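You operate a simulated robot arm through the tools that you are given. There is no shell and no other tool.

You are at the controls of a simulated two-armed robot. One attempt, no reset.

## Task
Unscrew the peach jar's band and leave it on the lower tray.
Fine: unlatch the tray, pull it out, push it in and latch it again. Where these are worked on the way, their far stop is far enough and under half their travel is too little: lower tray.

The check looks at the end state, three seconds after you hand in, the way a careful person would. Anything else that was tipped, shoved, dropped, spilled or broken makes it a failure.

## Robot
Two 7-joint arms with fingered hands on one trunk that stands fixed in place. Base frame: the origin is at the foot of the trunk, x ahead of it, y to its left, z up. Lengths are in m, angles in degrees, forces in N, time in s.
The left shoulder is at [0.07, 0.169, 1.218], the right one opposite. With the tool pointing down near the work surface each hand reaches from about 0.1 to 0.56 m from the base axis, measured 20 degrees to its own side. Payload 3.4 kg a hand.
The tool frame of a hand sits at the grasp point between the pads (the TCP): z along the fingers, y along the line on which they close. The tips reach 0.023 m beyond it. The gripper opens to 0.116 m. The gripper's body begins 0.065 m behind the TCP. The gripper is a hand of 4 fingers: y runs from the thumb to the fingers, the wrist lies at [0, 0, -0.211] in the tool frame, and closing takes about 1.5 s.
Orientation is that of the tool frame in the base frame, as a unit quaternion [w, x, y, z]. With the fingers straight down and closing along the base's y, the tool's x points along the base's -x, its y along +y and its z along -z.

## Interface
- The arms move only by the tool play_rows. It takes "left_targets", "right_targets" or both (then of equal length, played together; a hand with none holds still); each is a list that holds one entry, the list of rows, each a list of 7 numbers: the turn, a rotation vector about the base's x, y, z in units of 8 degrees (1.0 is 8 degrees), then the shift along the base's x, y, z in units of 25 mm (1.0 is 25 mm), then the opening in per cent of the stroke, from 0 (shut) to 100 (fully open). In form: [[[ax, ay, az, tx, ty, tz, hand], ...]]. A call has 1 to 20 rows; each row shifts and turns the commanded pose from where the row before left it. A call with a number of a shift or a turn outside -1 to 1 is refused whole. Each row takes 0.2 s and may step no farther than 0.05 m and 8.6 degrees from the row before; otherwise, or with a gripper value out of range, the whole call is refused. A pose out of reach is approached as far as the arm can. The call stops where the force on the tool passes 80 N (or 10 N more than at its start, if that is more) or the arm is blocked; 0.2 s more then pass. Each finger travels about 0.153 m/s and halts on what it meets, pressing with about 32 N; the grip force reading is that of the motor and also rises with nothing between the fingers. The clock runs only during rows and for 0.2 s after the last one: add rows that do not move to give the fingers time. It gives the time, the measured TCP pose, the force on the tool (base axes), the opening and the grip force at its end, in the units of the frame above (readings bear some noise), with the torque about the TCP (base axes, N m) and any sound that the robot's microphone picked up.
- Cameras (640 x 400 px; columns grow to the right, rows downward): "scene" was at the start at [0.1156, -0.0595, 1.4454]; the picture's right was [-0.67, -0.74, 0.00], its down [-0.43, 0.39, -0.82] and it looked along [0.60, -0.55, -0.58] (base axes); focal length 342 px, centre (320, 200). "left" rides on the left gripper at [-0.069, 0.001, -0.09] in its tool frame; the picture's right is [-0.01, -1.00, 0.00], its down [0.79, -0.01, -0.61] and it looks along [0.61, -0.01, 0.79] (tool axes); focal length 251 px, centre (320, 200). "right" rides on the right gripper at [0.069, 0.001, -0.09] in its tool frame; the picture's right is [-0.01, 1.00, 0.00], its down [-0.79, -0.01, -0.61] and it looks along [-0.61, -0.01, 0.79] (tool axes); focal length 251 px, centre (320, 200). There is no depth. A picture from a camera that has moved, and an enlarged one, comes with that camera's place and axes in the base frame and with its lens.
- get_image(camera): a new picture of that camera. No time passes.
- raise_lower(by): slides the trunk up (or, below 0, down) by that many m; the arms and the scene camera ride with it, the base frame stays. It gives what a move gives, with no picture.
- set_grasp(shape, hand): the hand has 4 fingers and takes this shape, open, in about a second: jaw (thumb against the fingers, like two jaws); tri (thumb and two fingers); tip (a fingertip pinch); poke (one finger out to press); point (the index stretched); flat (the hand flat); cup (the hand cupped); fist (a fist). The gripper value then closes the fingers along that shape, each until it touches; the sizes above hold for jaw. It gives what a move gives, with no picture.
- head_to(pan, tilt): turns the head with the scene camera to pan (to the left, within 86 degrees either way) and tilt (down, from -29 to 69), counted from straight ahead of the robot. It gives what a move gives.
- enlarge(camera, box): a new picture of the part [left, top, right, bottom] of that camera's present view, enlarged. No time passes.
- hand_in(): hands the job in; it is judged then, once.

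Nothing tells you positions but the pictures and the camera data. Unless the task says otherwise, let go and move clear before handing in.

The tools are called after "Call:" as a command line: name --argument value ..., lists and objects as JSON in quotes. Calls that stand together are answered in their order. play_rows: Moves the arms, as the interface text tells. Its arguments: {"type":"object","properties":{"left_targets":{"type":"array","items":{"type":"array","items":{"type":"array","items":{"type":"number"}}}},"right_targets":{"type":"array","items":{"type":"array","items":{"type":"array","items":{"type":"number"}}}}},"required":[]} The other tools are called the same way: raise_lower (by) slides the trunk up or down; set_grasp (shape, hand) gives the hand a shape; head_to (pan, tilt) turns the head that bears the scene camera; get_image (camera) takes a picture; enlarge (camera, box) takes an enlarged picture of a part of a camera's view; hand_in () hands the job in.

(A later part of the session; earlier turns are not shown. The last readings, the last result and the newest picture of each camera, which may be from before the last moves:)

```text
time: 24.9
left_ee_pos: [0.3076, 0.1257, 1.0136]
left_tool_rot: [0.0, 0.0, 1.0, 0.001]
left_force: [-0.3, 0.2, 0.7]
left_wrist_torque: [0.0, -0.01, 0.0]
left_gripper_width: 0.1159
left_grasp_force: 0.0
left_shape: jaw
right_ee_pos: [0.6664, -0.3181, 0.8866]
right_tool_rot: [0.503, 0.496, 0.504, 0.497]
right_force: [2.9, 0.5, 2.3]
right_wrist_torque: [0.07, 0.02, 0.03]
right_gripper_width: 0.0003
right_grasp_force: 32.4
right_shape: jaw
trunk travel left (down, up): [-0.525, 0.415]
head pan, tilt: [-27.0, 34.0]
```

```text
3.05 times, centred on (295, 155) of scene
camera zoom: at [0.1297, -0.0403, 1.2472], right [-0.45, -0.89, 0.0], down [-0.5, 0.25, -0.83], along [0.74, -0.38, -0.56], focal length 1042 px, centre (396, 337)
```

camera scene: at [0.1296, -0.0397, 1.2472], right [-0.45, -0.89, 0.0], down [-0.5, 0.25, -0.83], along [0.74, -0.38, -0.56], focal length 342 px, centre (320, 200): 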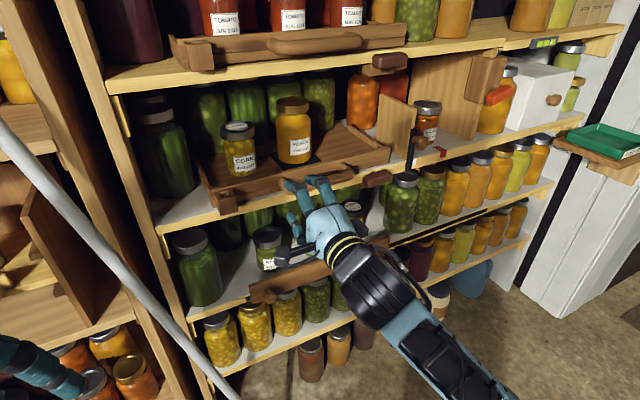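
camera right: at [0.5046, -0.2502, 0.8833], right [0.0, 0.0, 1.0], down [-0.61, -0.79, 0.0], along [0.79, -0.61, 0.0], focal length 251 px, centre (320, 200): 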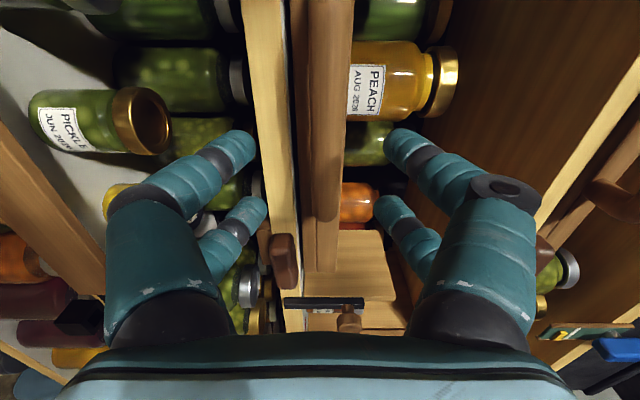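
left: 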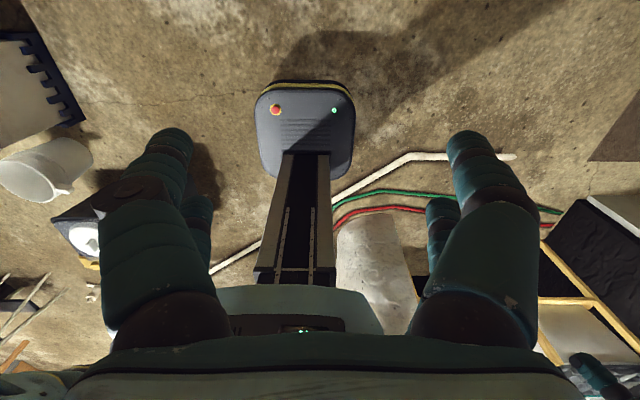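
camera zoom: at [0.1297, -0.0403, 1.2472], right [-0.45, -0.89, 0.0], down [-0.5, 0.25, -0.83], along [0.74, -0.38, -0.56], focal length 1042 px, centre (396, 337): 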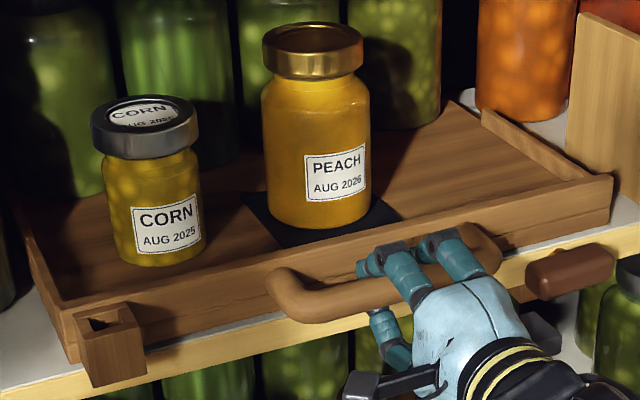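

The fingers have curled right round the bar. I pull the tray out slowly and watch the force.

Call:
play_rows --right_targets '[[[0, 0, 0, -0.1, 0, 0, 0], [0, 0, 0, -0.2, 0, 0, 0], [0, 0, 0, -0.3, 0, 0, 0], [0, 0, 0, -0.3, 0, 0, 0], [0, 0, 0, -0.3, 0, 0, 0], [0, 0, 0, -0.3, 0, 0, 0], [0, 0, 0, -0.3, 0, 0, 0], [0, 0, 0, -0.3, 0, 0, 0], [0, 0, 0, -0.2, 0, 0, 0], [0, 0, 0, -0.1, 0, 0, 0]]]'

Call:
get_image --camera "scene"

```text
time: 27.1
left_ee_pos: [0.307, 0.1266, 1.015]
left_tool_rot: [0.0, 0.001, 1.0, 0.0]
left_force: [-0.2, -0.6, 0.3]
left_wrist_torque: [-0.01, -0.02, -0.01]
left_gripper_width: 0.1159
left_grasp_force: 0.1
left_shape: jaw
right_ee_pos: [0.6044, -0.3172, 0.8872]
right_tool_rot: [0.504, 0.497, 0.503, 0.497]
right_force: [3.3, 1.2, 1.8]
right_wrist_torque: [0.07, 0.0, -0.02]
right_gripper_width: 0.0
right_grasp_force: 31.8
right_shape: jaw
trunk travel left (down, up): [-0.525, 0.415]
head pan, tilt: [-27.0, 34.0]
```

```text
taken
camera scene: at [0.1293, -0.04, 1.2472], right [-0.45, -0.89, 0.0], down [-0.5, 0.25, -0.83], along [0.74, -0.38, -0.56], focal length 342 px, centre (320, 200)
```

scene: 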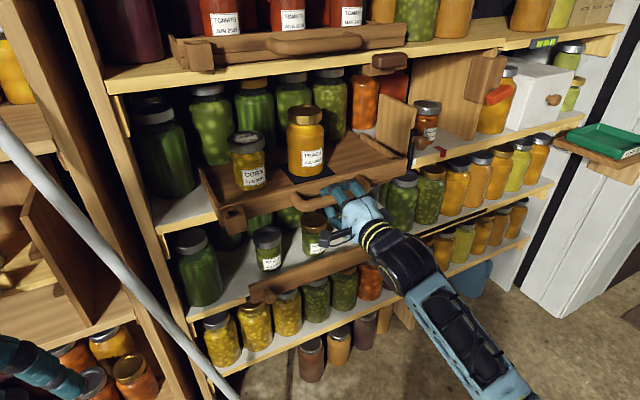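

The tray slides easily (3 N). I keep pulling slowly to find its stop.

Call:
play_rows --right_targets '[[[0, 0, 0, -0.1, 0, 0, 0], [0, 0, 0, -0.2, 0, 0, 0], [0, 0, 0, -0.3, 0, 0, 0], [0, 0, 0, -0.3, 0, 0, 0], [0, 0, 0, -0.3, 0, 0, 0], [0, 0, 0, -0.3, 0, 0, 0], [0, 0, 0, -0.3, 0, 0, 0], [0, 0, 0, -0.3, 0, 0, 0], [0, 0, 0, -0.3, 0, 0, 0], [0, 0, 0, -0.3, 0, 0, 0], [0, 0, 0, -0.3, 0, 0, 0], [0, 0, 0, -0.3, 0, 0, 0], [0, 0, 0, -0.2, 0, 0, 0], [0, 0, 0, -0.1, 0, 0, 0]]]'

Call:
get_image --camera "scene"

```text
time: 30.1
left_ee_pos: [0.3072, 0.1262, 1.0142]
left_tool_rot: [0.0, 0.0, 1.0, -0.001]
left_force: [-0.7, 0.2, 0.9]
left_wrist_torque: [0.0, 0.02, 0.0]
left_gripper_width: 0.116
left_grasp_force: 0.1
left_shape: jaw
right_ee_pos: [0.5157, -0.3173, 0.8871]
right_tool_rot: [0.503, 0.496, 0.503, 0.497]
right_force: [1.8, 3.3, 3.5]
right_wrist_torque: [0.03, -0.01, -0.02]
right_gripper_width: 0.0
right_grasp_force: 31.6
right_shape: jaw
trunk travel left (down, up): [-0.525, 0.415]
head pan, tilt: [-27.0, 34.0]
```

```text
taken
camera scene: at [0.1294, -0.0394, 1.2472], right [-0.45, -0.89, 0.0], down [-0.5, 0.25, -0.83], along [0.74, -0.38, -0.56], focal length 342 px, centre (320, 200)
```

scene: 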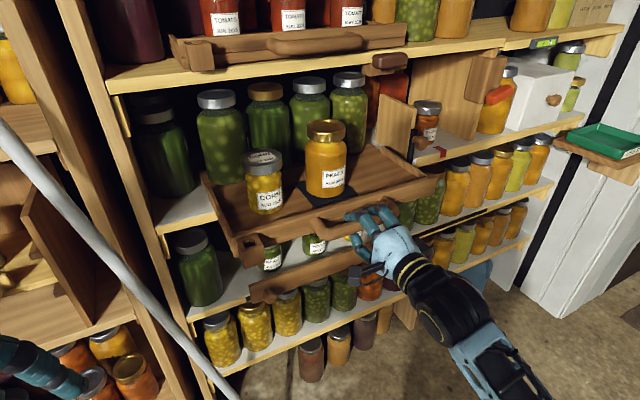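

The tray is 0.15 m out with no stop yet, and my wrist is getting close to the body. I pitch the hand down around the bar to make room and then continue.

Call:
play_rows --right_targets '[[[0, 0.6, 0, 0, 0, 0, 5], [0, 0.8, 0, 0, 0, 0, 5], [0, 0.8, 0, 0, 0, 0, 5], [0, 0.8, 0, 0, 0, 0, 5], [0, 0.8, 0, 0, 0, 0, 5], [0, 0, 0, 0, 0, 0, 5]]]'

Call:
enlarge --camera "scene" --box '[190, 100, 470, 300]'

```text
time: 31.5
left_ee_pos: [0.3069, 0.1269, 1.014]
left_tool_rot: [0.0, 0.0, 1.0, 0.0]
left_force: [-0.3, 0.5, 0.9]
left_wrist_torque: [0.03, 0.02, -0.01]
left_gripper_width: 0.1158
left_grasp_force: 0.0
left_shape: jaw
right_ee_pos: [0.5146, -0.3183, 0.8865]
right_tool_rot: [0.353, 0.61, 0.618, 0.348]
right_force: [-0.7, -0.8, -0.2]
right_wrist_torque: [-0.01, 0.0, -0.01]
right_gripper_width: 0.006
right_grasp_force: 0.0
right_shape: jaw
trunk travel left (down, up): [-0.525, 0.415]
head pan, tilt: [-27.0, 34.0]
```

```text
2.00 times, centred on (330, 200) of scene
camera zoom: at [0.1292, -0.0405, 1.2472], right [-0.45, -0.89, 0.0], down [-0.5, 0.25, -0.83], along [0.74, -0.38, -0.56], focal length 684 px, centre (300, 200)
```

zoom: 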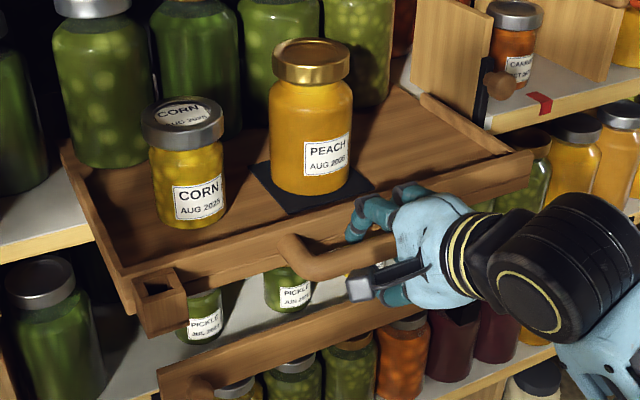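

The grip is fine. I continue the slow pull.

Call:
play_rows --right_targets '[[[0, 0.5, 0, -0.1, 0, 0, 3], [0, 0.5, 0, -0.2, 0, 0, 3], [0, 0.5, 0, -0.3, 0, 0, 3], [0, 0.4, 0, -0.3, 0, 0, 3], [0, 0, 0, -0.3, 0, 0, 3], [0, 0, 0, -0.3, 0, 0, 3], [0, 0, 0, -0.3, 0, 0, 3], [0, 0, 0, -0.3, 0, 0, 3], [0, 0, 0, -0.2, 0, 0, 3], [0, 0, 0, -0.1, 0, 0, 3]]]'

Call:
get_image --camera "scene"

```text
time: 33.7
left_ee_pos: [0.3071, 0.1267, 1.0136]
left_tool_rot: [0.0, -0.001, 1.0, 0.0]
left_force: [-0.1, -0.4, 0.7]
left_wrist_torque: [0.0, 0.01, -0.01]
left_gripper_width: 0.116
left_grasp_force: 0.0
left_shape: jaw
right_ee_pos: [0.4566, -0.3183, 0.8871]
right_tool_rot: [0.268, 0.65, 0.66, 0.264]
right_force: [2.2, 0.7, -1.1]
right_wrist_torque: [0.0, 0.01, 0.0]
right_gripper_width: 0.0039
right_grasp_force: 0.1
right_shape: jaw
trunk travel left (down, up): [-0.525, 0.415]
head pan, tilt: [-27.0, 34.0]
```

```text
taken
camera scene: at [0.1299, -0.0404, 1.2471], right [-0.45, -0.89, 0.0], down [-0.5, 0.25, -0.83], along [0.74, -0.38, -0.56], focal length 342 px, centre (320, 200)
```

scene: 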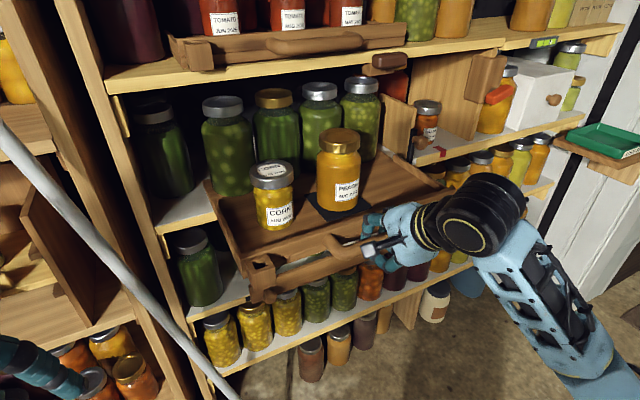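

0.21 m out and still free. I continue slowly toward the far stop.

Call:
play_rows --right_targets '[[[0, 0.4, 0, -0.1, 0, 0, 3], [0, 0.4, 0, -0.2, 0, 0, 3], [0, 0.4, 0, -0.25, 0, 0, 3], [0, 0.4, 0, -0.25, 0, 0, 3], [0, 0, 0, -0.25, 0, 0, 3], [0, 0, 0, -0.25, 0, 0, 3], [0, 0, 0, -0.2, 0, 0, 3], [0, 0, 0, -0.1, 0, 0, 3]]]'

Call:
get_image --camera "scene"

```text
time: 35.5
left_ee_pos: [0.3137, 0.1262, 1.0116]
left_tool_rot: [-0.004, -0.001, 1.0, 0.0]
left_force: [0.2, 1.0, -1.2]
left_wrist_torque: [0.03, 0.01, 0.01]
left_gripper_width: 0.116
left_grasp_force: 0.1
left_shape: jaw
right_ee_pos: [0.4212, -0.3184, 0.8858]
right_tool_rot: [0.191, 0.676, 0.686, 0.189]
right_force: [33.2, 4.4, -4.6]
right_wrist_torque: [-0.05, 0.38, 0.1]
right_gripper_width: 0.0057
right_grasp_force: 0.0
right_shape: jaw
trunk travel left (down, up): [-0.525, 0.415]
head pan, tilt: [-27.0, 34.0]
```

```text
taken
camera scene: at [0.1378, -0.0397, 1.2461], right [-0.45, -0.89, 0.0], down [-0.5, 0.25, -0.83], along [0.74, -0.38, -0.56], focal length 342 px, centre (320, 200)
```

scene: 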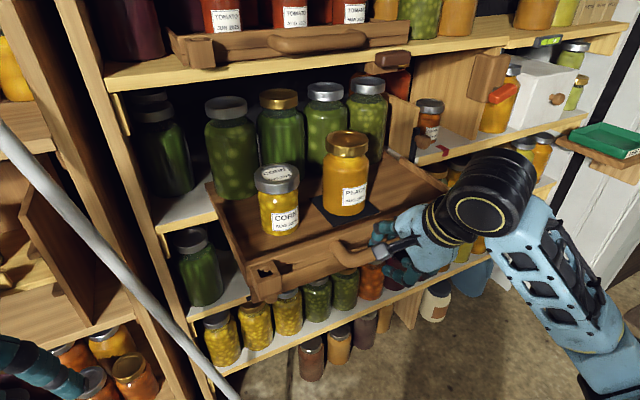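

A steady 33 N shows the tray is at its far stop (about 0.24 m out). I ease the load, open the fingers modestly and draw the hand back off the bar.

Call:
play_rows --right_targets '[[[0, 0, 0, 0.2, 0, 0, 3], [0, 0, 0, 0, 0, 0, 20], [0, 0, 0, 0, 0, 0, 34], [0, 0, 0, 0, 0, 0, 34], [0, 0, 0, 0, 0, 0, 34]]]'

Call:
get_image --camera "right"

Call:
enlarge --camera "scene" --box '[190, 100, 470, 300]'

```text
time: 36.7
left_ee_pos: [0.3082, 0.1259, 1.0143]
left_tool_rot: [0.0, 0.0, 1.0, 0.0]
left_force: [-0.4, 0.1, 0.5]
left_wrist_torque: [0.02, -0.01, -0.01]
left_gripper_width: 0.1156
left_grasp_force: 0.0
left_shape: jaw
right_ee_pos: [0.4229, -0.3185, 0.8875]
right_tool_rot: [0.193, 0.676, 0.685, 0.191]
right_force: [5.7, -1.5, -1.9]
right_wrist_torque: [-0.01, 0.1, -0.01]
right_gripper_width: 0.0424
right_grasp_force: 0.0
right_shape: jaw
trunk travel left (down, up): [-0.525, 0.415]
head pan, tilt: [-27.0, 34.0]
```

```text
taken
camera right: at [0.3749, -0.2509, 0.9631], right [0.85, 0.0, 0.52], down [-0.31, -0.79, 0.52], along [0.42, -0.61, -0.68], focal length 251 px, centre (320, 200)
```

right: 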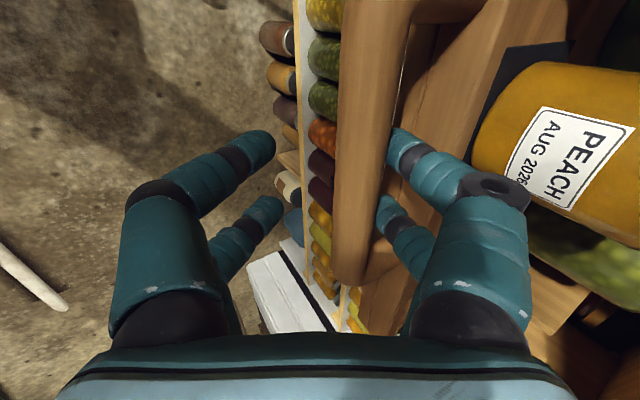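

```text
2.00 times, centred on (330, 200) of scene
camera zoom: at [0.1312, -0.0409, 1.2469], right [-0.45, -0.89, 0.0], down [-0.5, 0.25, -0.83], along [0.74, -0.38, -0.56], focal length 684 px, centre (300, 200)
```

zoom: 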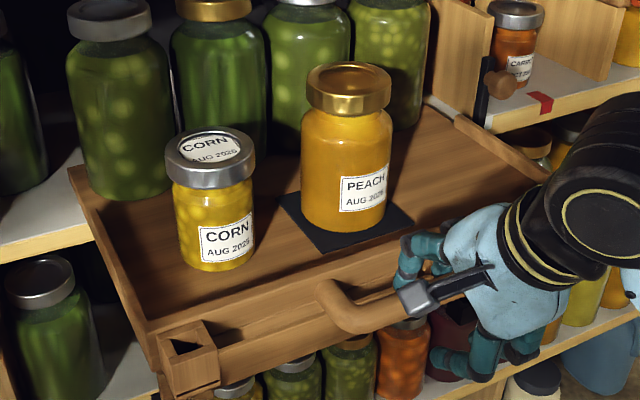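

The hand is open around the bar. I back it off along its own axis, then lift it clear so I can measure the peach jar.

Call:
play_rows --right_targets '[[[0, 0, 0, -0.3, 0, 0.5, 34], [0, 0, 0, -0.52, 0, 0.86, 34], [0, 0, 0, -0.52, 0, 0.86, 34], [0, 0, 0, -0.52, 0, 0.86, 34], [0, 0, 0, -0.52, 0, 0.86, 50]]]'

Call:
get_image --camera "scene"

Call:
get_image --camera "right"

```text
time: 37.9
left_ee_pos: [0.3067, 0.1271, 1.0139]
left_tool_rot: [-0.001, 0.0, 1.0, 0.001]
left_force: [0.7, 0.0, -0.1]
left_wrist_torque: [-0.01, -0.01, 0.03]
left_gripper_width: 0.1159
left_grasp_force: 0.1
left_shape: jaw
right_ee_pos: [0.3625, -0.3163, 0.9848]
right_tool_rot: [0.194, 0.676, 0.685, 0.192]
right_force: [0.0, 0.2, -0.5]
right_wrist_torque: [0.0, 0.01, 0.01]
right_gripper_width: 0.0573
right_grasp_force: 0.0
right_shape: jaw
trunk travel left (down, up): [-0.525, 0.415]
head pan, tilt: [-27.0, 34.0]
```

```text
taken
camera scene: at [0.129, -0.0402, 1.2472], right [-0.45, -0.89, 0.0], down [-0.5, 0.25, -0.83], along [0.74, -0.38, -0.56], focal length 342 px, centre (320, 200)
```

scene: 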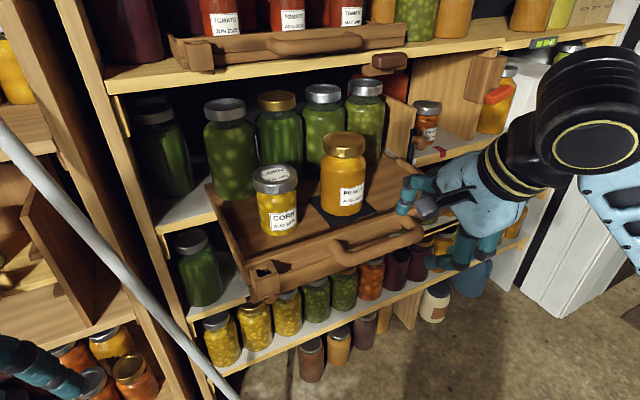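

```text
taken
camera right: at [0.3139, -0.2483, 1.0624], right [0.85, 0.01, 0.52], down [-0.31, -0.79, 0.52], along [0.42, -0.61, -0.68], focal length 251 px, centre (320, 200)
```

right: 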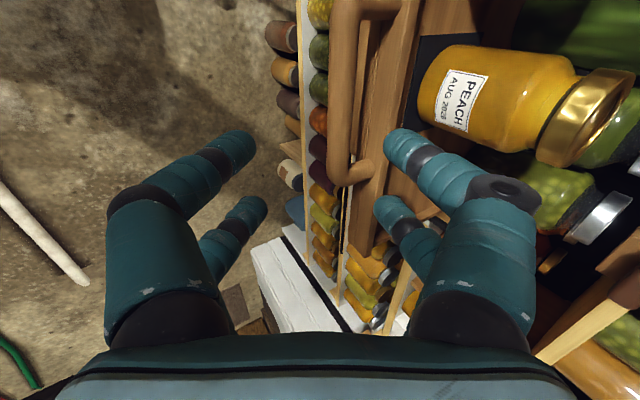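

The tray stays at its stop and the jar is clear. I raise the trunk so the right hand can come down from above, tip it to point straight down, and measure the lid.

Call:
raise_lower --by 0.2

Call:
play_rows --right_targets '[[[0, 0.95, 0, 0.2, 0, 0, 90], [0, 0.95, 0, 0.2, 0, 0, 90], [0, 0.95, 0, 0.2, 0, 0, 90], [0, 0.97, 0, 0.2, 0, 0, 90], [0, 0, 0, 0, 0, 0, 90]]]'

Call:
head_to --pan -30 --tilt 42

Call:
get_image --camera "scene"

Call:
get_image --camera "right"

```text
time: 40.0
left_ee_pos: [0.3067, 0.1269, 1.2132]
left_tool_rot: [0.001, 0.0, 1.0, 0.0]
left_force: [0.4, -0.1, 0.7]
left_wrist_torque: [-0.02, 0.0, -0.01]
left_gripper_width: 0.1161
left_grasp_force: 0.1
left_shape: jaw
right_ee_pos: [0.3622, -0.3174, 1.1858]
right_tool_rot: [0.194, 0.675, 0.686, 0.191]
right_force: [-0.1, 0.1, -0.5]
right_wrist_torque: [-0.01, -0.02, -0.01]
right_gripper_width: 0.0573
right_grasp_force: 0.1
right_shape: jaw
trunk travel left (down, up): [-0.725, 0.215]
head pan, tilt: [-27.0, 34.0]
```

```text
time: 41.2
left_ee_pos: [0.3079, 0.1261, 1.2137]
left_tool_rot: [0.0, 0.0, 1.0, 0.0]
left_force: [1.1, 0.9, 0.1]
left_wrist_torque: [0.01, 0.0, -0.01]
left_gripper_width: 0.1158
left_grasp_force: 0.1
left_shape: jaw
right_ee_pos: [0.3833, -0.3173, 1.1865]
right_tool_rot: [0.006, 0.702, 0.712, 0.006]
right_force: [0.4, 0.8, 0.2]
right_wrist_torque: [0.0, 0.0, -0.01]
right_gripper_width: 0.1043
right_grasp_force: 0.0
right_shape: jaw
trunk travel left (down, up): [-0.725, 0.215]
head pan, tilt: [-27.0, 34.0]
```

```text
time: 41.9
left_ee_pos: [0.3079, 0.1264, 1.2136]
left_tool_rot: [0.0, 0.001, 1.0, 0.0]
left_force: [-0.4, 0.9, 0.2]
left_wrist_torque: [-0.02, 0.01, 0.0]
left_gripper_width: 0.1158
left_grasp_force: 0.1
left_shape: jaw
right_ee_pos: [0.3821, -0.3173, 1.1863]
right_tool_rot: [0.007, 0.702, 0.712, 0.006]
right_force: [-0.4, 0.4, -0.9]
right_wrist_torque: [0.02, -0.01, -0.02]
right_gripper_width: 0.1042
right_grasp_force: 0.0
right_shape: jaw
trunk travel left (down, up): [-0.725, 0.215]
head pan, tilt: [-30.0, 42.0]
```

```text
taken
camera scene: at [0.1229, -0.0422, 1.4352], right [-0.5, -0.87, 0.0], down [-0.58, 0.33, -0.74], along [0.64, -0.37, -0.67], focal length 342 px, centre (320, 200)
```

scene: 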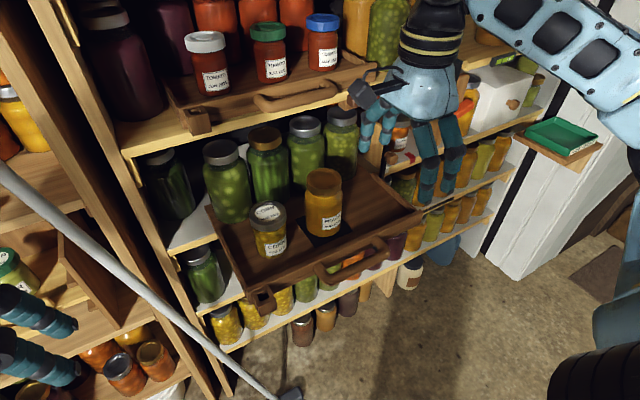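

```text
taken
camera right: at [0.3805, -0.2492, 1.2761], right [1.0, 0.0, 0.02], down [-0.01, -0.8, 0.61], along [0.02, -0.61, -0.79], focal length 251 px, centre (320, 200)
```

right: 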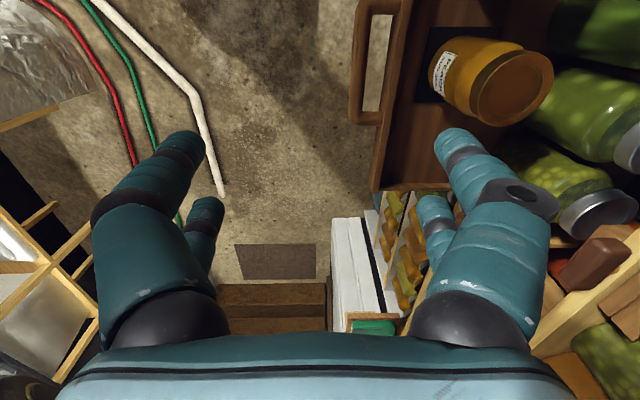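

Call:
enlarge --camera "scene" --box '[200, 140, 440, 310]'

Call:
enlarge --camera "right" --box '[340, 0, 600, 200]'

```text
2.35 times, centred on (320, 225) of scene
camera zoom: at [0.1229, -0.0422, 1.4352], right [-0.5, -0.87, 0.0], down [-0.58, 0.33, -0.74], along [0.64, -0.37, -0.67], focal length 805 px, centre (320, 141)
```

zoom: 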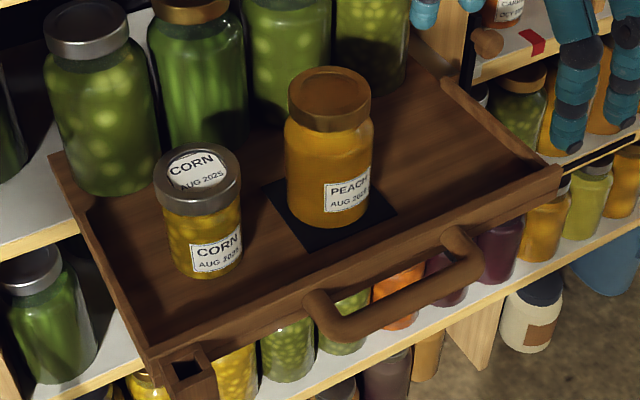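

```text
2.00 times, centred on (470, 100) of right
camera zoom: at [0.3805, -0.2492, 1.2761], right [1.0, 0.0, 0.02], down [-0.01, -0.8, 0.61], along [0.02, -0.61, -0.79], focal length 503 px, centre (20, 400)
```

zoom: 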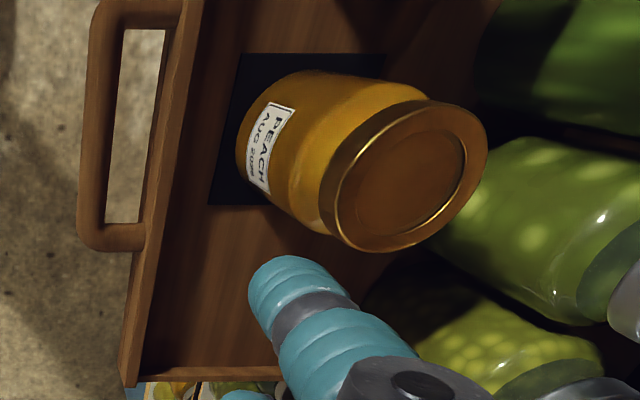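

The lid's top centre is about [0.573, -0.311, 1.02], roughly 72 mm across. The upper tray's handle juts out above it (x 0.655, z 1.15), so I go down first and then forward, low and just over the lid.

Call:
play_rows --right_targets '[[[0, 0, 0, 0.3, 0, -0.97, 78], [0, 0, 0, 0.3, 0, -0.97, 78], [0, 0, 0, 0.3, 0, -0.97, 78], [0, 0, 0, 0.3, 0, -0.97, 78], [0, 0, 0, 0.3, 0, -0.97, 78], [0, 0, 0, 0.9, 0.1, 0, 78], [0, 0, 0, 0.9, 0.1, 0, 78], [0, 0, 0, 0.9, 0.05, 0, 78], [0, 0, 0, 0, 0, 0, 78]]]'

Call:
get_image --camera "scene"

Call:
get_image --camera "right"

```text
time: 43.9
left_ee_pos: [0.3059, 0.1259, 1.2138]
left_tool_rot: [0.0, 0.0, 1.0, 0.0]
left_force: [-0.1, -1.5, -0.2]
left_wrist_torque: [-0.01, 0.0, 0.0]
left_gripper_width: 0.1158
left_grasp_force: 0.0
left_shape: jaw
right_ee_pos: [0.486, -0.3114, 1.0636]
right_tool_rot: [0.006, 0.702, 0.712, 0.006]
right_force: [-0.3, 0.1, -0.3]
right_wrist_torque: [0.0, 0.01, 0.0]
right_gripper_width: 0.0905
right_grasp_force: 0.0
right_shape: jaw
trunk travel left (down, up): [-0.725, 0.215]
head pan, tilt: [-30.0, 42.0]
```

```text
taken
camera scene: at [0.1225, -0.0421, 1.4351], right [-0.5, -0.87, 0.0], down [-0.58, 0.33, -0.74], along [0.64, -0.37, -0.67], focal length 342 px, centre (320, 200)
```

scene: 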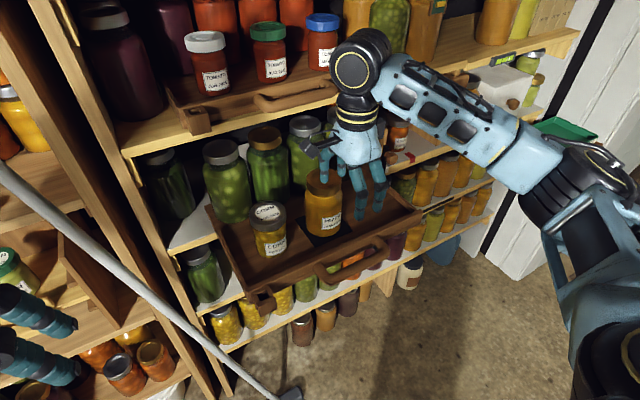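

```text
taken
camera right: at [0.4836, -0.2429, 1.1546], right [1.0, 0.0, 0.02], down [-0.01, -0.79, 0.61], along [0.02, -0.61, -0.79], focal length 251 px, centre (320, 200)
```

right: 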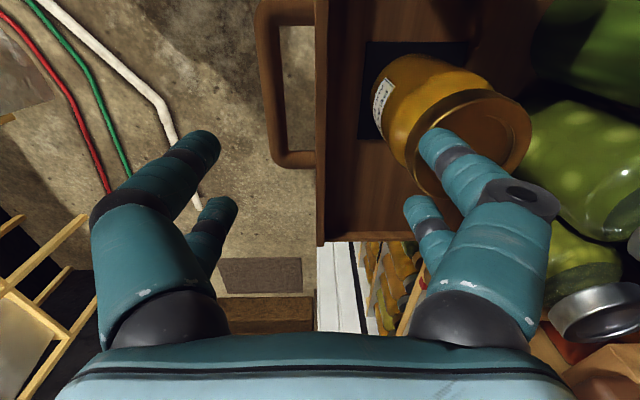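

Fresh measure agrees: lid centre [0.573, -0.307]. Moving over it.

Call:
play_rows --right_targets '[[[0, 0, 0, 0.9, 0.05, 0, 78], [0, 0, 0, 0.9, 0.05, 0, 78], [0, 0, 0, 0.9, 0.05, 0, 78], [0, 0, 0, 0.78, 0, 0, 78], [0, 0, 0, 0, 0, 0, 78]]]'

Call:
get_image --camera "right"

Call:
enlarge --camera "scene" --box '[240, 60, 460, 260]'

```text
time: 45.1
left_ee_pos: [0.3063, 0.1255, 1.2153]
left_tool_rot: [0.001, 0.0, 1.0, 0.0]
left_force: [-0.4, 0.5, -0.4]
left_wrist_torque: [-0.01, -0.04, -0.01]
left_gripper_width: 0.1161
left_grasp_force: 0.1
left_shape: jaw
right_ee_pos: [0.5744, -0.308, 1.066]
right_tool_rot: [0.006, 0.702, 0.712, 0.007]
right_force: [0.4, -0.2, 0.7]
right_wrist_torque: [0.0, 0.0, 0.0]
right_gripper_width: 0.0905
right_grasp_force: 0.1
right_shape: jaw
trunk travel left (down, up): [-0.725, 0.215]
head pan, tilt: [-30.0, 42.0]
```

```text
taken
camera right: at [0.5716, -0.2399, 1.1555], right [1.0, 0.0, 0.02], down [-0.01, -0.8, 0.61], along [0.02, -0.61, -0.79], focal length 251 px, centre (320, 200)
```

right: 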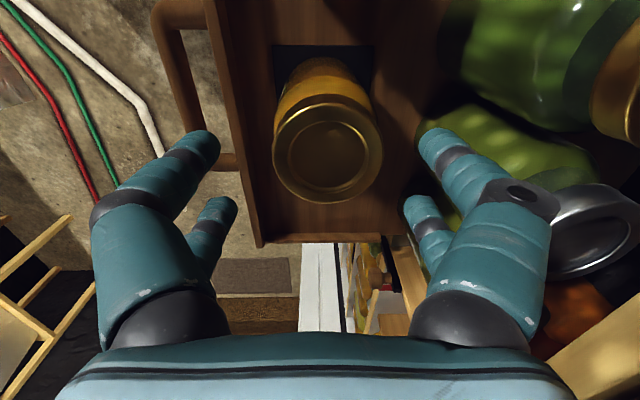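

```text
2.00 times, centred on (350, 160) of scene
camera zoom: at [0.1224, -0.0424, 1.4351], right [-0.5, -0.87, 0.0], down [-0.58, 0.33, -0.74], along [0.64, -0.37, -0.67], focal length 684 px, centre (260, 280)
```

zoom: 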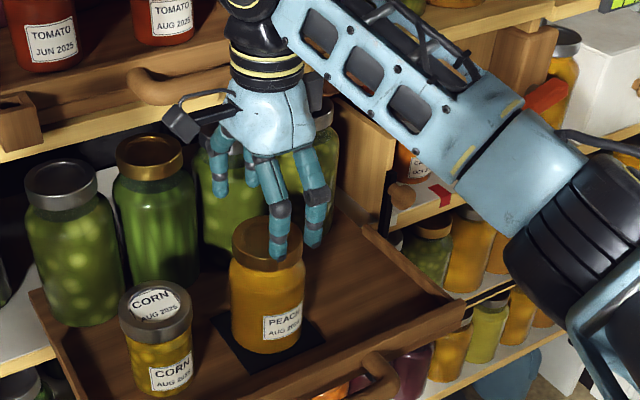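

The lid is centred within 4 mm. I nudge and descend so that only the fingertips reach the band, not the jar's shoulder.

Call:
play_rows --right_targets '[[[0, 0, 0, 0.15, 0.03, -0.5, 78], [0, 0, 0, 0, 0, -0.5, 78], [0, 0, 0, 0, 0, -0.5, 78], [0, 0, 0, 0, 0, -0.1, 78], [0, 0, 0, 0, 0, 0, 78]]]'

Call:
get_image --camera "right"

Call:
enlarge --camera "scene" --box '[280, 120, 400, 230]'

```text
time: 46.3
left_ee_pos: [0.3075, 0.1269, 1.2134]
left_tool_rot: [0.001, 0.0, 1.0, -0.001]
left_force: [0.1, -0.2, -0.2]
left_wrist_torque: [0.03, -0.01, -0.04]
left_gripper_width: 0.1157
left_grasp_force: 0.1
left_shape: jaw
right_ee_pos: [0.5793, -0.3074, 1.0252]
right_tool_rot: [0.006, 0.702, 0.712, 0.006]
right_force: [-0.7, 0.5, 0.0]
right_wrist_torque: [-0.04, 0.0, -0.02]
right_gripper_width: 0.0903
right_grasp_force: 0.1
right_shape: jaw
trunk travel left (down, up): [-0.725, 0.215]
head pan, tilt: [-30.0, 42.0]
```

```text
taken
camera right: at [0.5761, -0.2381, 1.1141], right [1.0, 0.0, 0.02], down [-0.01, -0.8, 0.61], along [0.02, -0.61, -0.79], focal length 251 px, centre (320, 200)
```

right: 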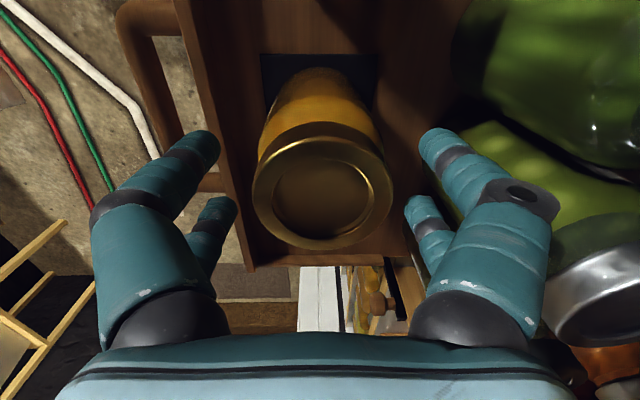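

```text
3.64 times, centred on (340, 175) of scene
camera zoom: at [0.1228, -0.0421, 1.4351], right [-0.5, -0.87, 0.0], down [-0.58, 0.33, -0.74], along [0.64, -0.37, -0.67], focal length 1244 px, centre (247, 291)
```

zoom: 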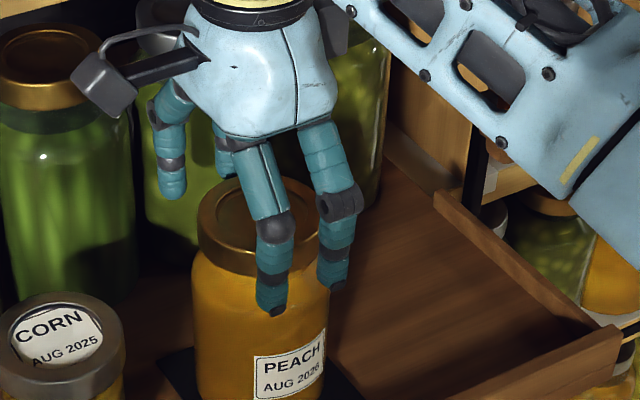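

The fingertips are level with the bottom of the band, with the lid centred. Closing on the band.

Call:
play_rows --right_targets '[[[0, 0, 0, 0, 0.1, 0, 70], [0, 0, 0, 0, 0, 0, 62], [0, 0, 0, 0, 0, 0, 55], [0, 0, 0, 0, 0, 0, 45], [0, 0, 0, 0, 0, 0, 30], [0, 0, 0, 0, 0, 0, 20], [0, 0, 0, 0, 0, 0, 20]]]'

Call:
get_image --camera "right"

Call:
enlarge --camera "scene" --box '[280, 120, 400, 270]'

```text
time: 47.9
left_ee_pos: [0.3076, 0.1271, 1.2148]
left_tool_rot: [0.0, 0.0, 1.0, 0.0]
left_force: [1.1, -0.2, 0.0]
left_wrist_torque: [-0.01, -0.01, -0.03]
left_gripper_width: 0.116
left_grasp_force: 0.1
left_shape: jaw
right_ee_pos: [0.5791, -0.3048, 1.0241]
right_tool_rot: [0.006, 0.702, 0.712, 0.006]
right_force: [0.6, 2.1, -1.0]
right_wrist_torque: [0.1, 0.05, 0.02]
right_gripper_width: 0.0428
right_grasp_force: 32.2
right_shape: jaw
trunk travel left (down, up): [-0.725, 0.215]
head pan, tilt: [-30.0, 42.0]
```

```text
taken
camera right: at [0.5764, -0.2349, 1.1141], right [1.0, 0.01, 0.02], down [-0.01, -0.79, 0.61], along [0.02, -0.61, -0.79], focal length 251 px, centre (320, 200)
```

right: 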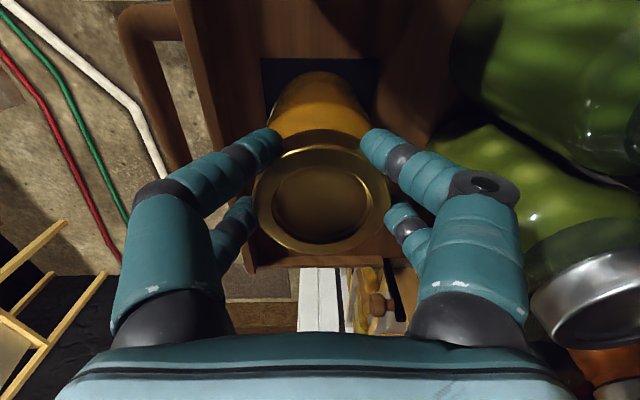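

```text
2.67 times, centred on (340, 195) of scene
camera zoom: at [0.1233, -0.0416, 1.4351], right [-0.5, -0.87, 0.0], down [-0.58, 0.33, -0.74], along [0.64, -0.37, -0.67], focal length 912 px, centre (267, 213)
```

zoom: 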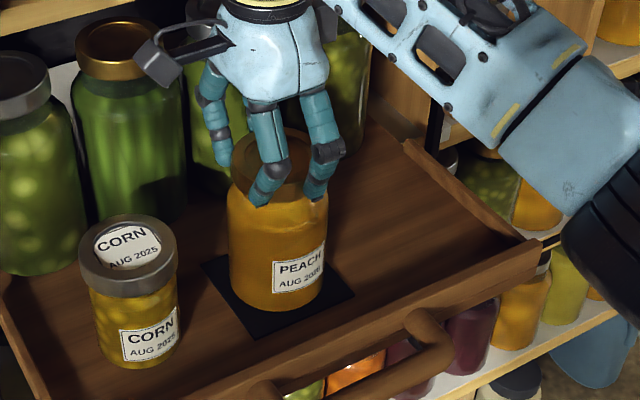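

Four fingers hold the band at 32 N. I make a small counterclockwise test turn (about 15°) and watch the jar's label for slip.

Call:
play_rows --right_targets '[[[0, 0, 0.4, 0, 0, 0, 20], [0, 0, 0.7, 0, 0, 0, 20], [0, 0, 0.8, 0, 0, 0, 20], [0, 0, 0, 0, 0, 0, 20]]]'

Call:
get_image --camera "right"

Call:
enlarge --camera "scene" --box '[280, 120, 400, 270]'

```text
time: 48.9
left_ee_pos: [0.3077, 0.127, 1.2142]
left_tool_rot: [0.001, 0.0, 1.0, 0.0]
left_force: [0.9, 0.2, 0.1]
left_wrist_torque: [-0.03, 0.02, -0.04]
left_gripper_width: 0.1159
left_grasp_force: 0.0
left_shape: jaw
right_ee_pos: [0.5782, -0.3045, 1.0245]
right_tool_rot: [0.005, 0.601, 0.799, 0.007]
right_force: [-1.1, -1.4, -1.1]
right_wrist_torque: [0.0, 0.14, -0.03]
right_gripper_width: 0.0429
right_grasp_force: 32.1
right_shape: jaw
trunk travel left (down, up): [-0.725, 0.215]
head pan, tilt: [-30.0, 42.0]
```

```text
taken
camera right: at [0.558, -0.2387, 1.1141], right [0.96, 0.27, 0.02], down [0.2, -0.77, 0.61], along [0.18, -0.58, -0.79], focal length 251 px, centre (320, 200)
```

right: 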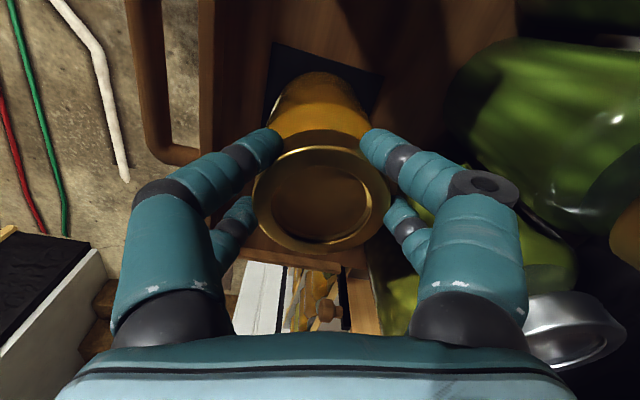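

```text
2.67 times, centred on (340, 195) of scene
camera zoom: at [0.1231, -0.0426, 1.4351], right [-0.5, -0.87, 0.0], down [-0.58, 0.33, -0.74], along [0.64, -0.37, -0.67], focal length 912 px, centre (267, 213)
```

zoom: 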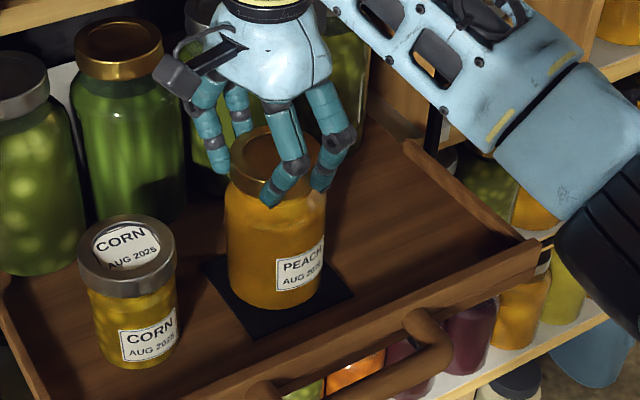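

The label barely moved while the hand turned 16°, so the band seems to be turning on the jar. I turn on another 30° and compare again.

Call:
play_rows --right_targets '[[[0, 0, 0.5, 0, 0, 0, 20], [0, 0, 0.8, 0, 0, 0, 20], [0, 0, 0.8, 0, 0, 0, 20], [0, 0, 0.8, 0, 0, 0, 20], [0, 0, 0.8, 0, 0, 0, 20], [0, 0, 0, 0, 0, 0, 20]]]'

Call:
get_image --camera "right"

Call:
enlarge --camera "scene" --box '[280, 120, 400, 270]'

```text
time: 50.3
left_ee_pos: [0.3067, 0.127, 1.2139]
left_tool_rot: [0.001, 0.0, 1.0, 0.0]
left_force: [0.8, 1.0, 0.8]
left_wrist_torque: [0.0, 0.03, -0.03]
left_gripper_width: 0.116
left_grasp_force: 0.0
left_shape: jaw
right_ee_pos: [0.5786, -0.303, 1.0248]
right_tool_rot: [0.004, 0.377, 0.926, 0.009]
right_force: [-0.6, -1.0, 1.4]
right_wrist_torque: [-0.08, 0.13, -0.03]
right_gripper_width: 0.0426
right_grasp_force: 31.7
right_shape: jaw
trunk travel left (down, up): [-0.725, 0.215]
head pan, tilt: [-30.0, 42.0]
```

```text
taken
camera right: at [0.5279, -0.257, 1.1141], right [0.71, 0.71, 0.02], down [0.56, -0.57, 0.61], along [0.44, -0.42, -0.79], focal length 251 px, centre (320, 200)
```

right: 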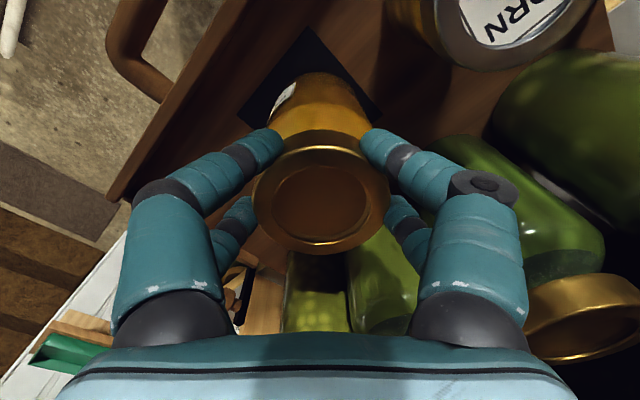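

```text
2.67 times, centred on (340, 195) of scene
camera zoom: at [0.123, -0.0425, 1.4351], right [-0.5, -0.87, 0.0], down [-0.58, 0.33, -0.74], along [0.64, -0.37, -0.67], focal length 912 px, centre (267, 213)
```

zoom: 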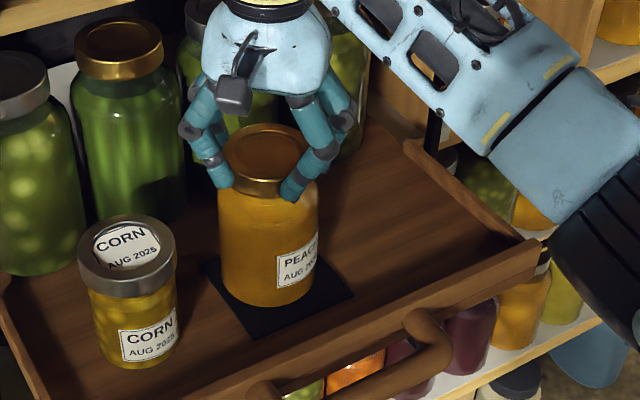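

The hand turned 46° but the label only about 11°, so the band is turning on the jar; the lid sits about 9 mm off the tool axis, which dragged the jar slightly. I continue turning about the lid's own axis.

Call:
play_rows --right_targets '[[[0, 0, 1, -0.032, -0.038, 0, 20], [0, 0, 1, -0.027, -0.042, 0.003, 20], [0, 0, 1, -0.02, -0.046, 0.003, 20], [0, 0, 1, -0.014, -0.048, 0.003, 20], [0, 0, 1, -0.007, -0.05, 0.003, 20], [0, 0, 1, 0, -0.05, 0.003, 20], [0, 0, 1, 0.007, -0.05, 0.003, 20], [0, 0, 1, 0.014, -0.048, 0.003, 20], [0, 0, 0, 0, 0, 0, 20]]]'

Call:
get_image --camera "right"

Call:
enlarge --camera "scene" --box '[280, 120, 400, 270]'

```text
time: 52.3
left_ee_pos: [0.3067, 0.1268, 1.2135]
left_tool_rot: [0.001, 0.001, 1.0, -0.001]
left_force: [0.2, 0.4, 0.4]
left_wrist_torque: [0.01, -0.02, -0.02]
left_gripper_width: 0.1162
left_grasp_force: 0.1
left_shape: jaw
right_ee_pos: [0.5758, -0.3132, 1.0242]
right_tool_rot: [-0.002, -0.171, 0.985, 0.009]
right_force: [1.4, -0.9, -0.1]
right_wrist_torque: [-0.18, -0.06, 0.0]
right_gripper_width: 0.0428
right_grasp_force: 31.7
right_shape: jaw
trunk travel left (down, up): [-0.725, 0.215]
head pan, tilt: [-30.0, 42.0]
```

```text
taken
camera right: at [0.5117, -0.3373, 1.1147], right [-0.33, 0.94, 0.02], down [0.75, 0.25, 0.61], along [0.57, 0.21, -0.79], focal length 251 px, centre (320, 200)
```

right: 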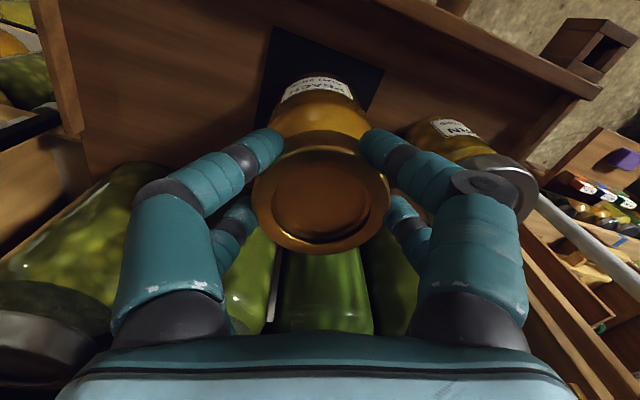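

```text
2.67 times, centred on (340, 195) of scene
camera zoom: at [0.1234, -0.0424, 1.4351], right [-0.5, -0.87, 0.0], down [-0.58, 0.33, -0.74], along [0.64, -0.37, -0.67], focal length 912 px, centre (267, 213)
```

zoom: 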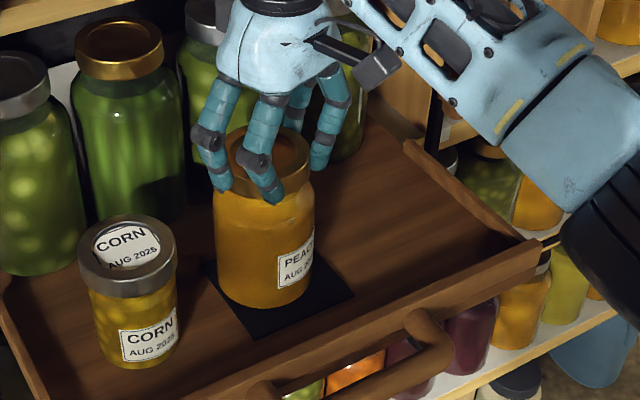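

The jar hardly turned through another 64°. Continuing the same stroke.

Call:
play_rows --right_targets '[[[0, 0, 1, 0.02, -0.046, 0.003, 20], [0, 0, 1, 0.027, -0.042, 0.003, 20], [0, 0, 1, 0.032, -0.038, 0.003, 20], [0, 0, 1, 0.037, -0.034, 0.003, 20], [0, 0, 1, 0.042, -0.028, 0.003, 20], [0, 0, 1, 0.045, -0.022, 0.003, 20], [0, 0, 1, 0.048, -0.016, 0.003, 20], [0, 0, 1, 0.05, -0.009, 0.003, 20], [0, 0, 0, 0, 0, 0, 20]]]'

Call:
get_image --camera "right"

Call:
enlarge --camera "scene" --box '[280, 120, 400, 270]'

```text
time: 54.3
left_ee_pos: [0.3076, 0.1269, 1.2133]
left_tool_rot: [-0.001, 0.0, 1.0, 0.0]
left_force: [0.6, 0.2, 0.5]
left_wrist_torque: [0.0, -0.02, -0.02]
left_gripper_width: 0.1159
left_grasp_force: 0.0
left_shape: jaw
right_ee_pos: [0.5842, -0.3177, 1.0249]
right_tool_rot: [-0.007, -0.667, 0.745, 0.007]
right_force: [1.9, -0.6, -1.8]
right_wrist_torque: [-0.07, -0.2, -0.06]
right_gripper_width: 0.0424
right_grasp_force: 31.8
right_shape: jaw
trunk travel left (down, up): [-0.725, 0.215]
head pan, tilt: [-30.0, 42.0]
```

```text
taken
camera right: at [0.5772, -0.3871, 1.1155], right [-0.99, 0.12, 0.02], down [0.11, 0.79, 0.61], along [0.06, 0.6, -0.79], focal length 251 px, centre (320, 200)
```

right: 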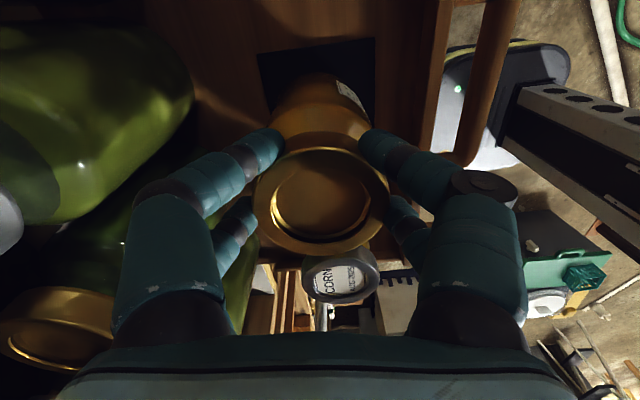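

```text
2.67 times, centred on (340, 195) of scene
camera zoom: at [0.1237, -0.0422, 1.435], right [-0.5, -0.87, 0.0], down [-0.58, 0.33, -0.74], along [0.64, -0.37, -0.67], focal length 912 px, centre (267, 213)
```

zoom: 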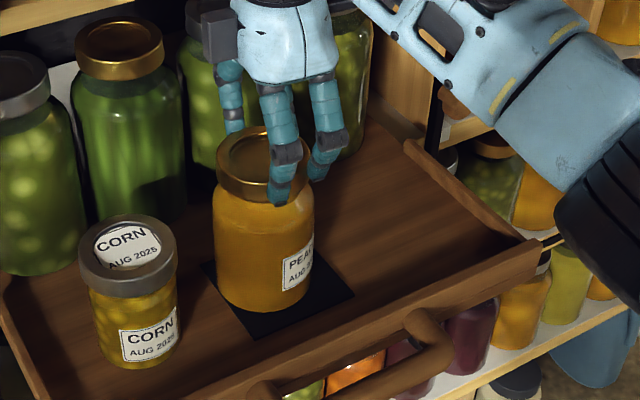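

The hand has turned 174° while the jar crept about 20°. I open, lift clear, and look at the band before winding back.

Call:
play_rows --right_targets '[[[0, 0, 0, 0, 0, 0, 40], [0, 0, 0, 0, 0, 0, 60], [0, 0, 0, 0, 0, 0, 78], [0, 0, 0, 0, 0, 0, 78], [0, 0, 0, 0, 0, 0.5, 78], [0, 0, 0, 0, 0, 0.9, 78], [0, 0, 0, 0, 0, 0.2, 78]]]'

Call:
get_image --camera "right"

Call:
enlarge --camera "scene" --box '[280, 140, 400, 260]'

```text
time: 55.9
left_ee_pos: [0.3076, 0.1263, 1.2132]
left_tool_rot: [0.0, 0.0, 1.0, 0.0]
left_force: [-0.6, 0.3, -0.4]
left_wrist_torque: [-0.01, 0.0, -0.02]
left_gripper_width: 0.116
left_grasp_force: 0.0
left_shape: jaw
right_ee_pos: [0.5839, -0.3187, 1.0663]
right_tool_rot: [-0.006, -0.667, 0.745, 0.008]
right_force: [-0.3, -1.0, 0.3]
right_wrist_torque: [-0.01, 0.02, 0.0]
right_gripper_width: 0.0902
right_grasp_force: 0.1
right_shape: jaw
trunk travel left (down, up): [-0.725, 0.215]
head pan, tilt: [-30.0, 42.0]
```

```text
taken
camera right: at [0.5769, -0.3869, 1.1554], right [-0.99, 0.12, 0.02], down [0.11, 0.79, 0.61], along [0.06, 0.6, -0.79], focal length 251 px, centre (320, 200)
```

right: 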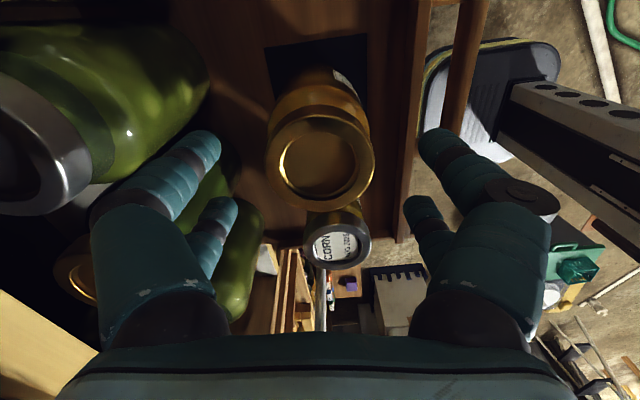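

```text
3.33 times, centred on (340, 200) of scene
camera zoom: at [0.1231, -0.042, 1.4351], right [-0.5, -0.87, 0.0], down [-0.58, 0.33, -0.74], along [0.64, -0.37, -0.67], focal length 1140 px, centre (253, 200)
```

zoom: 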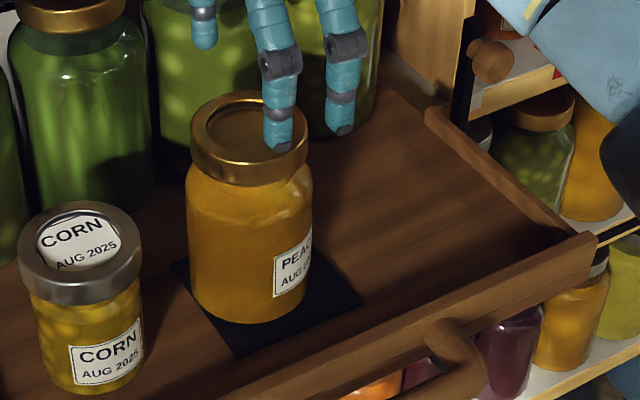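

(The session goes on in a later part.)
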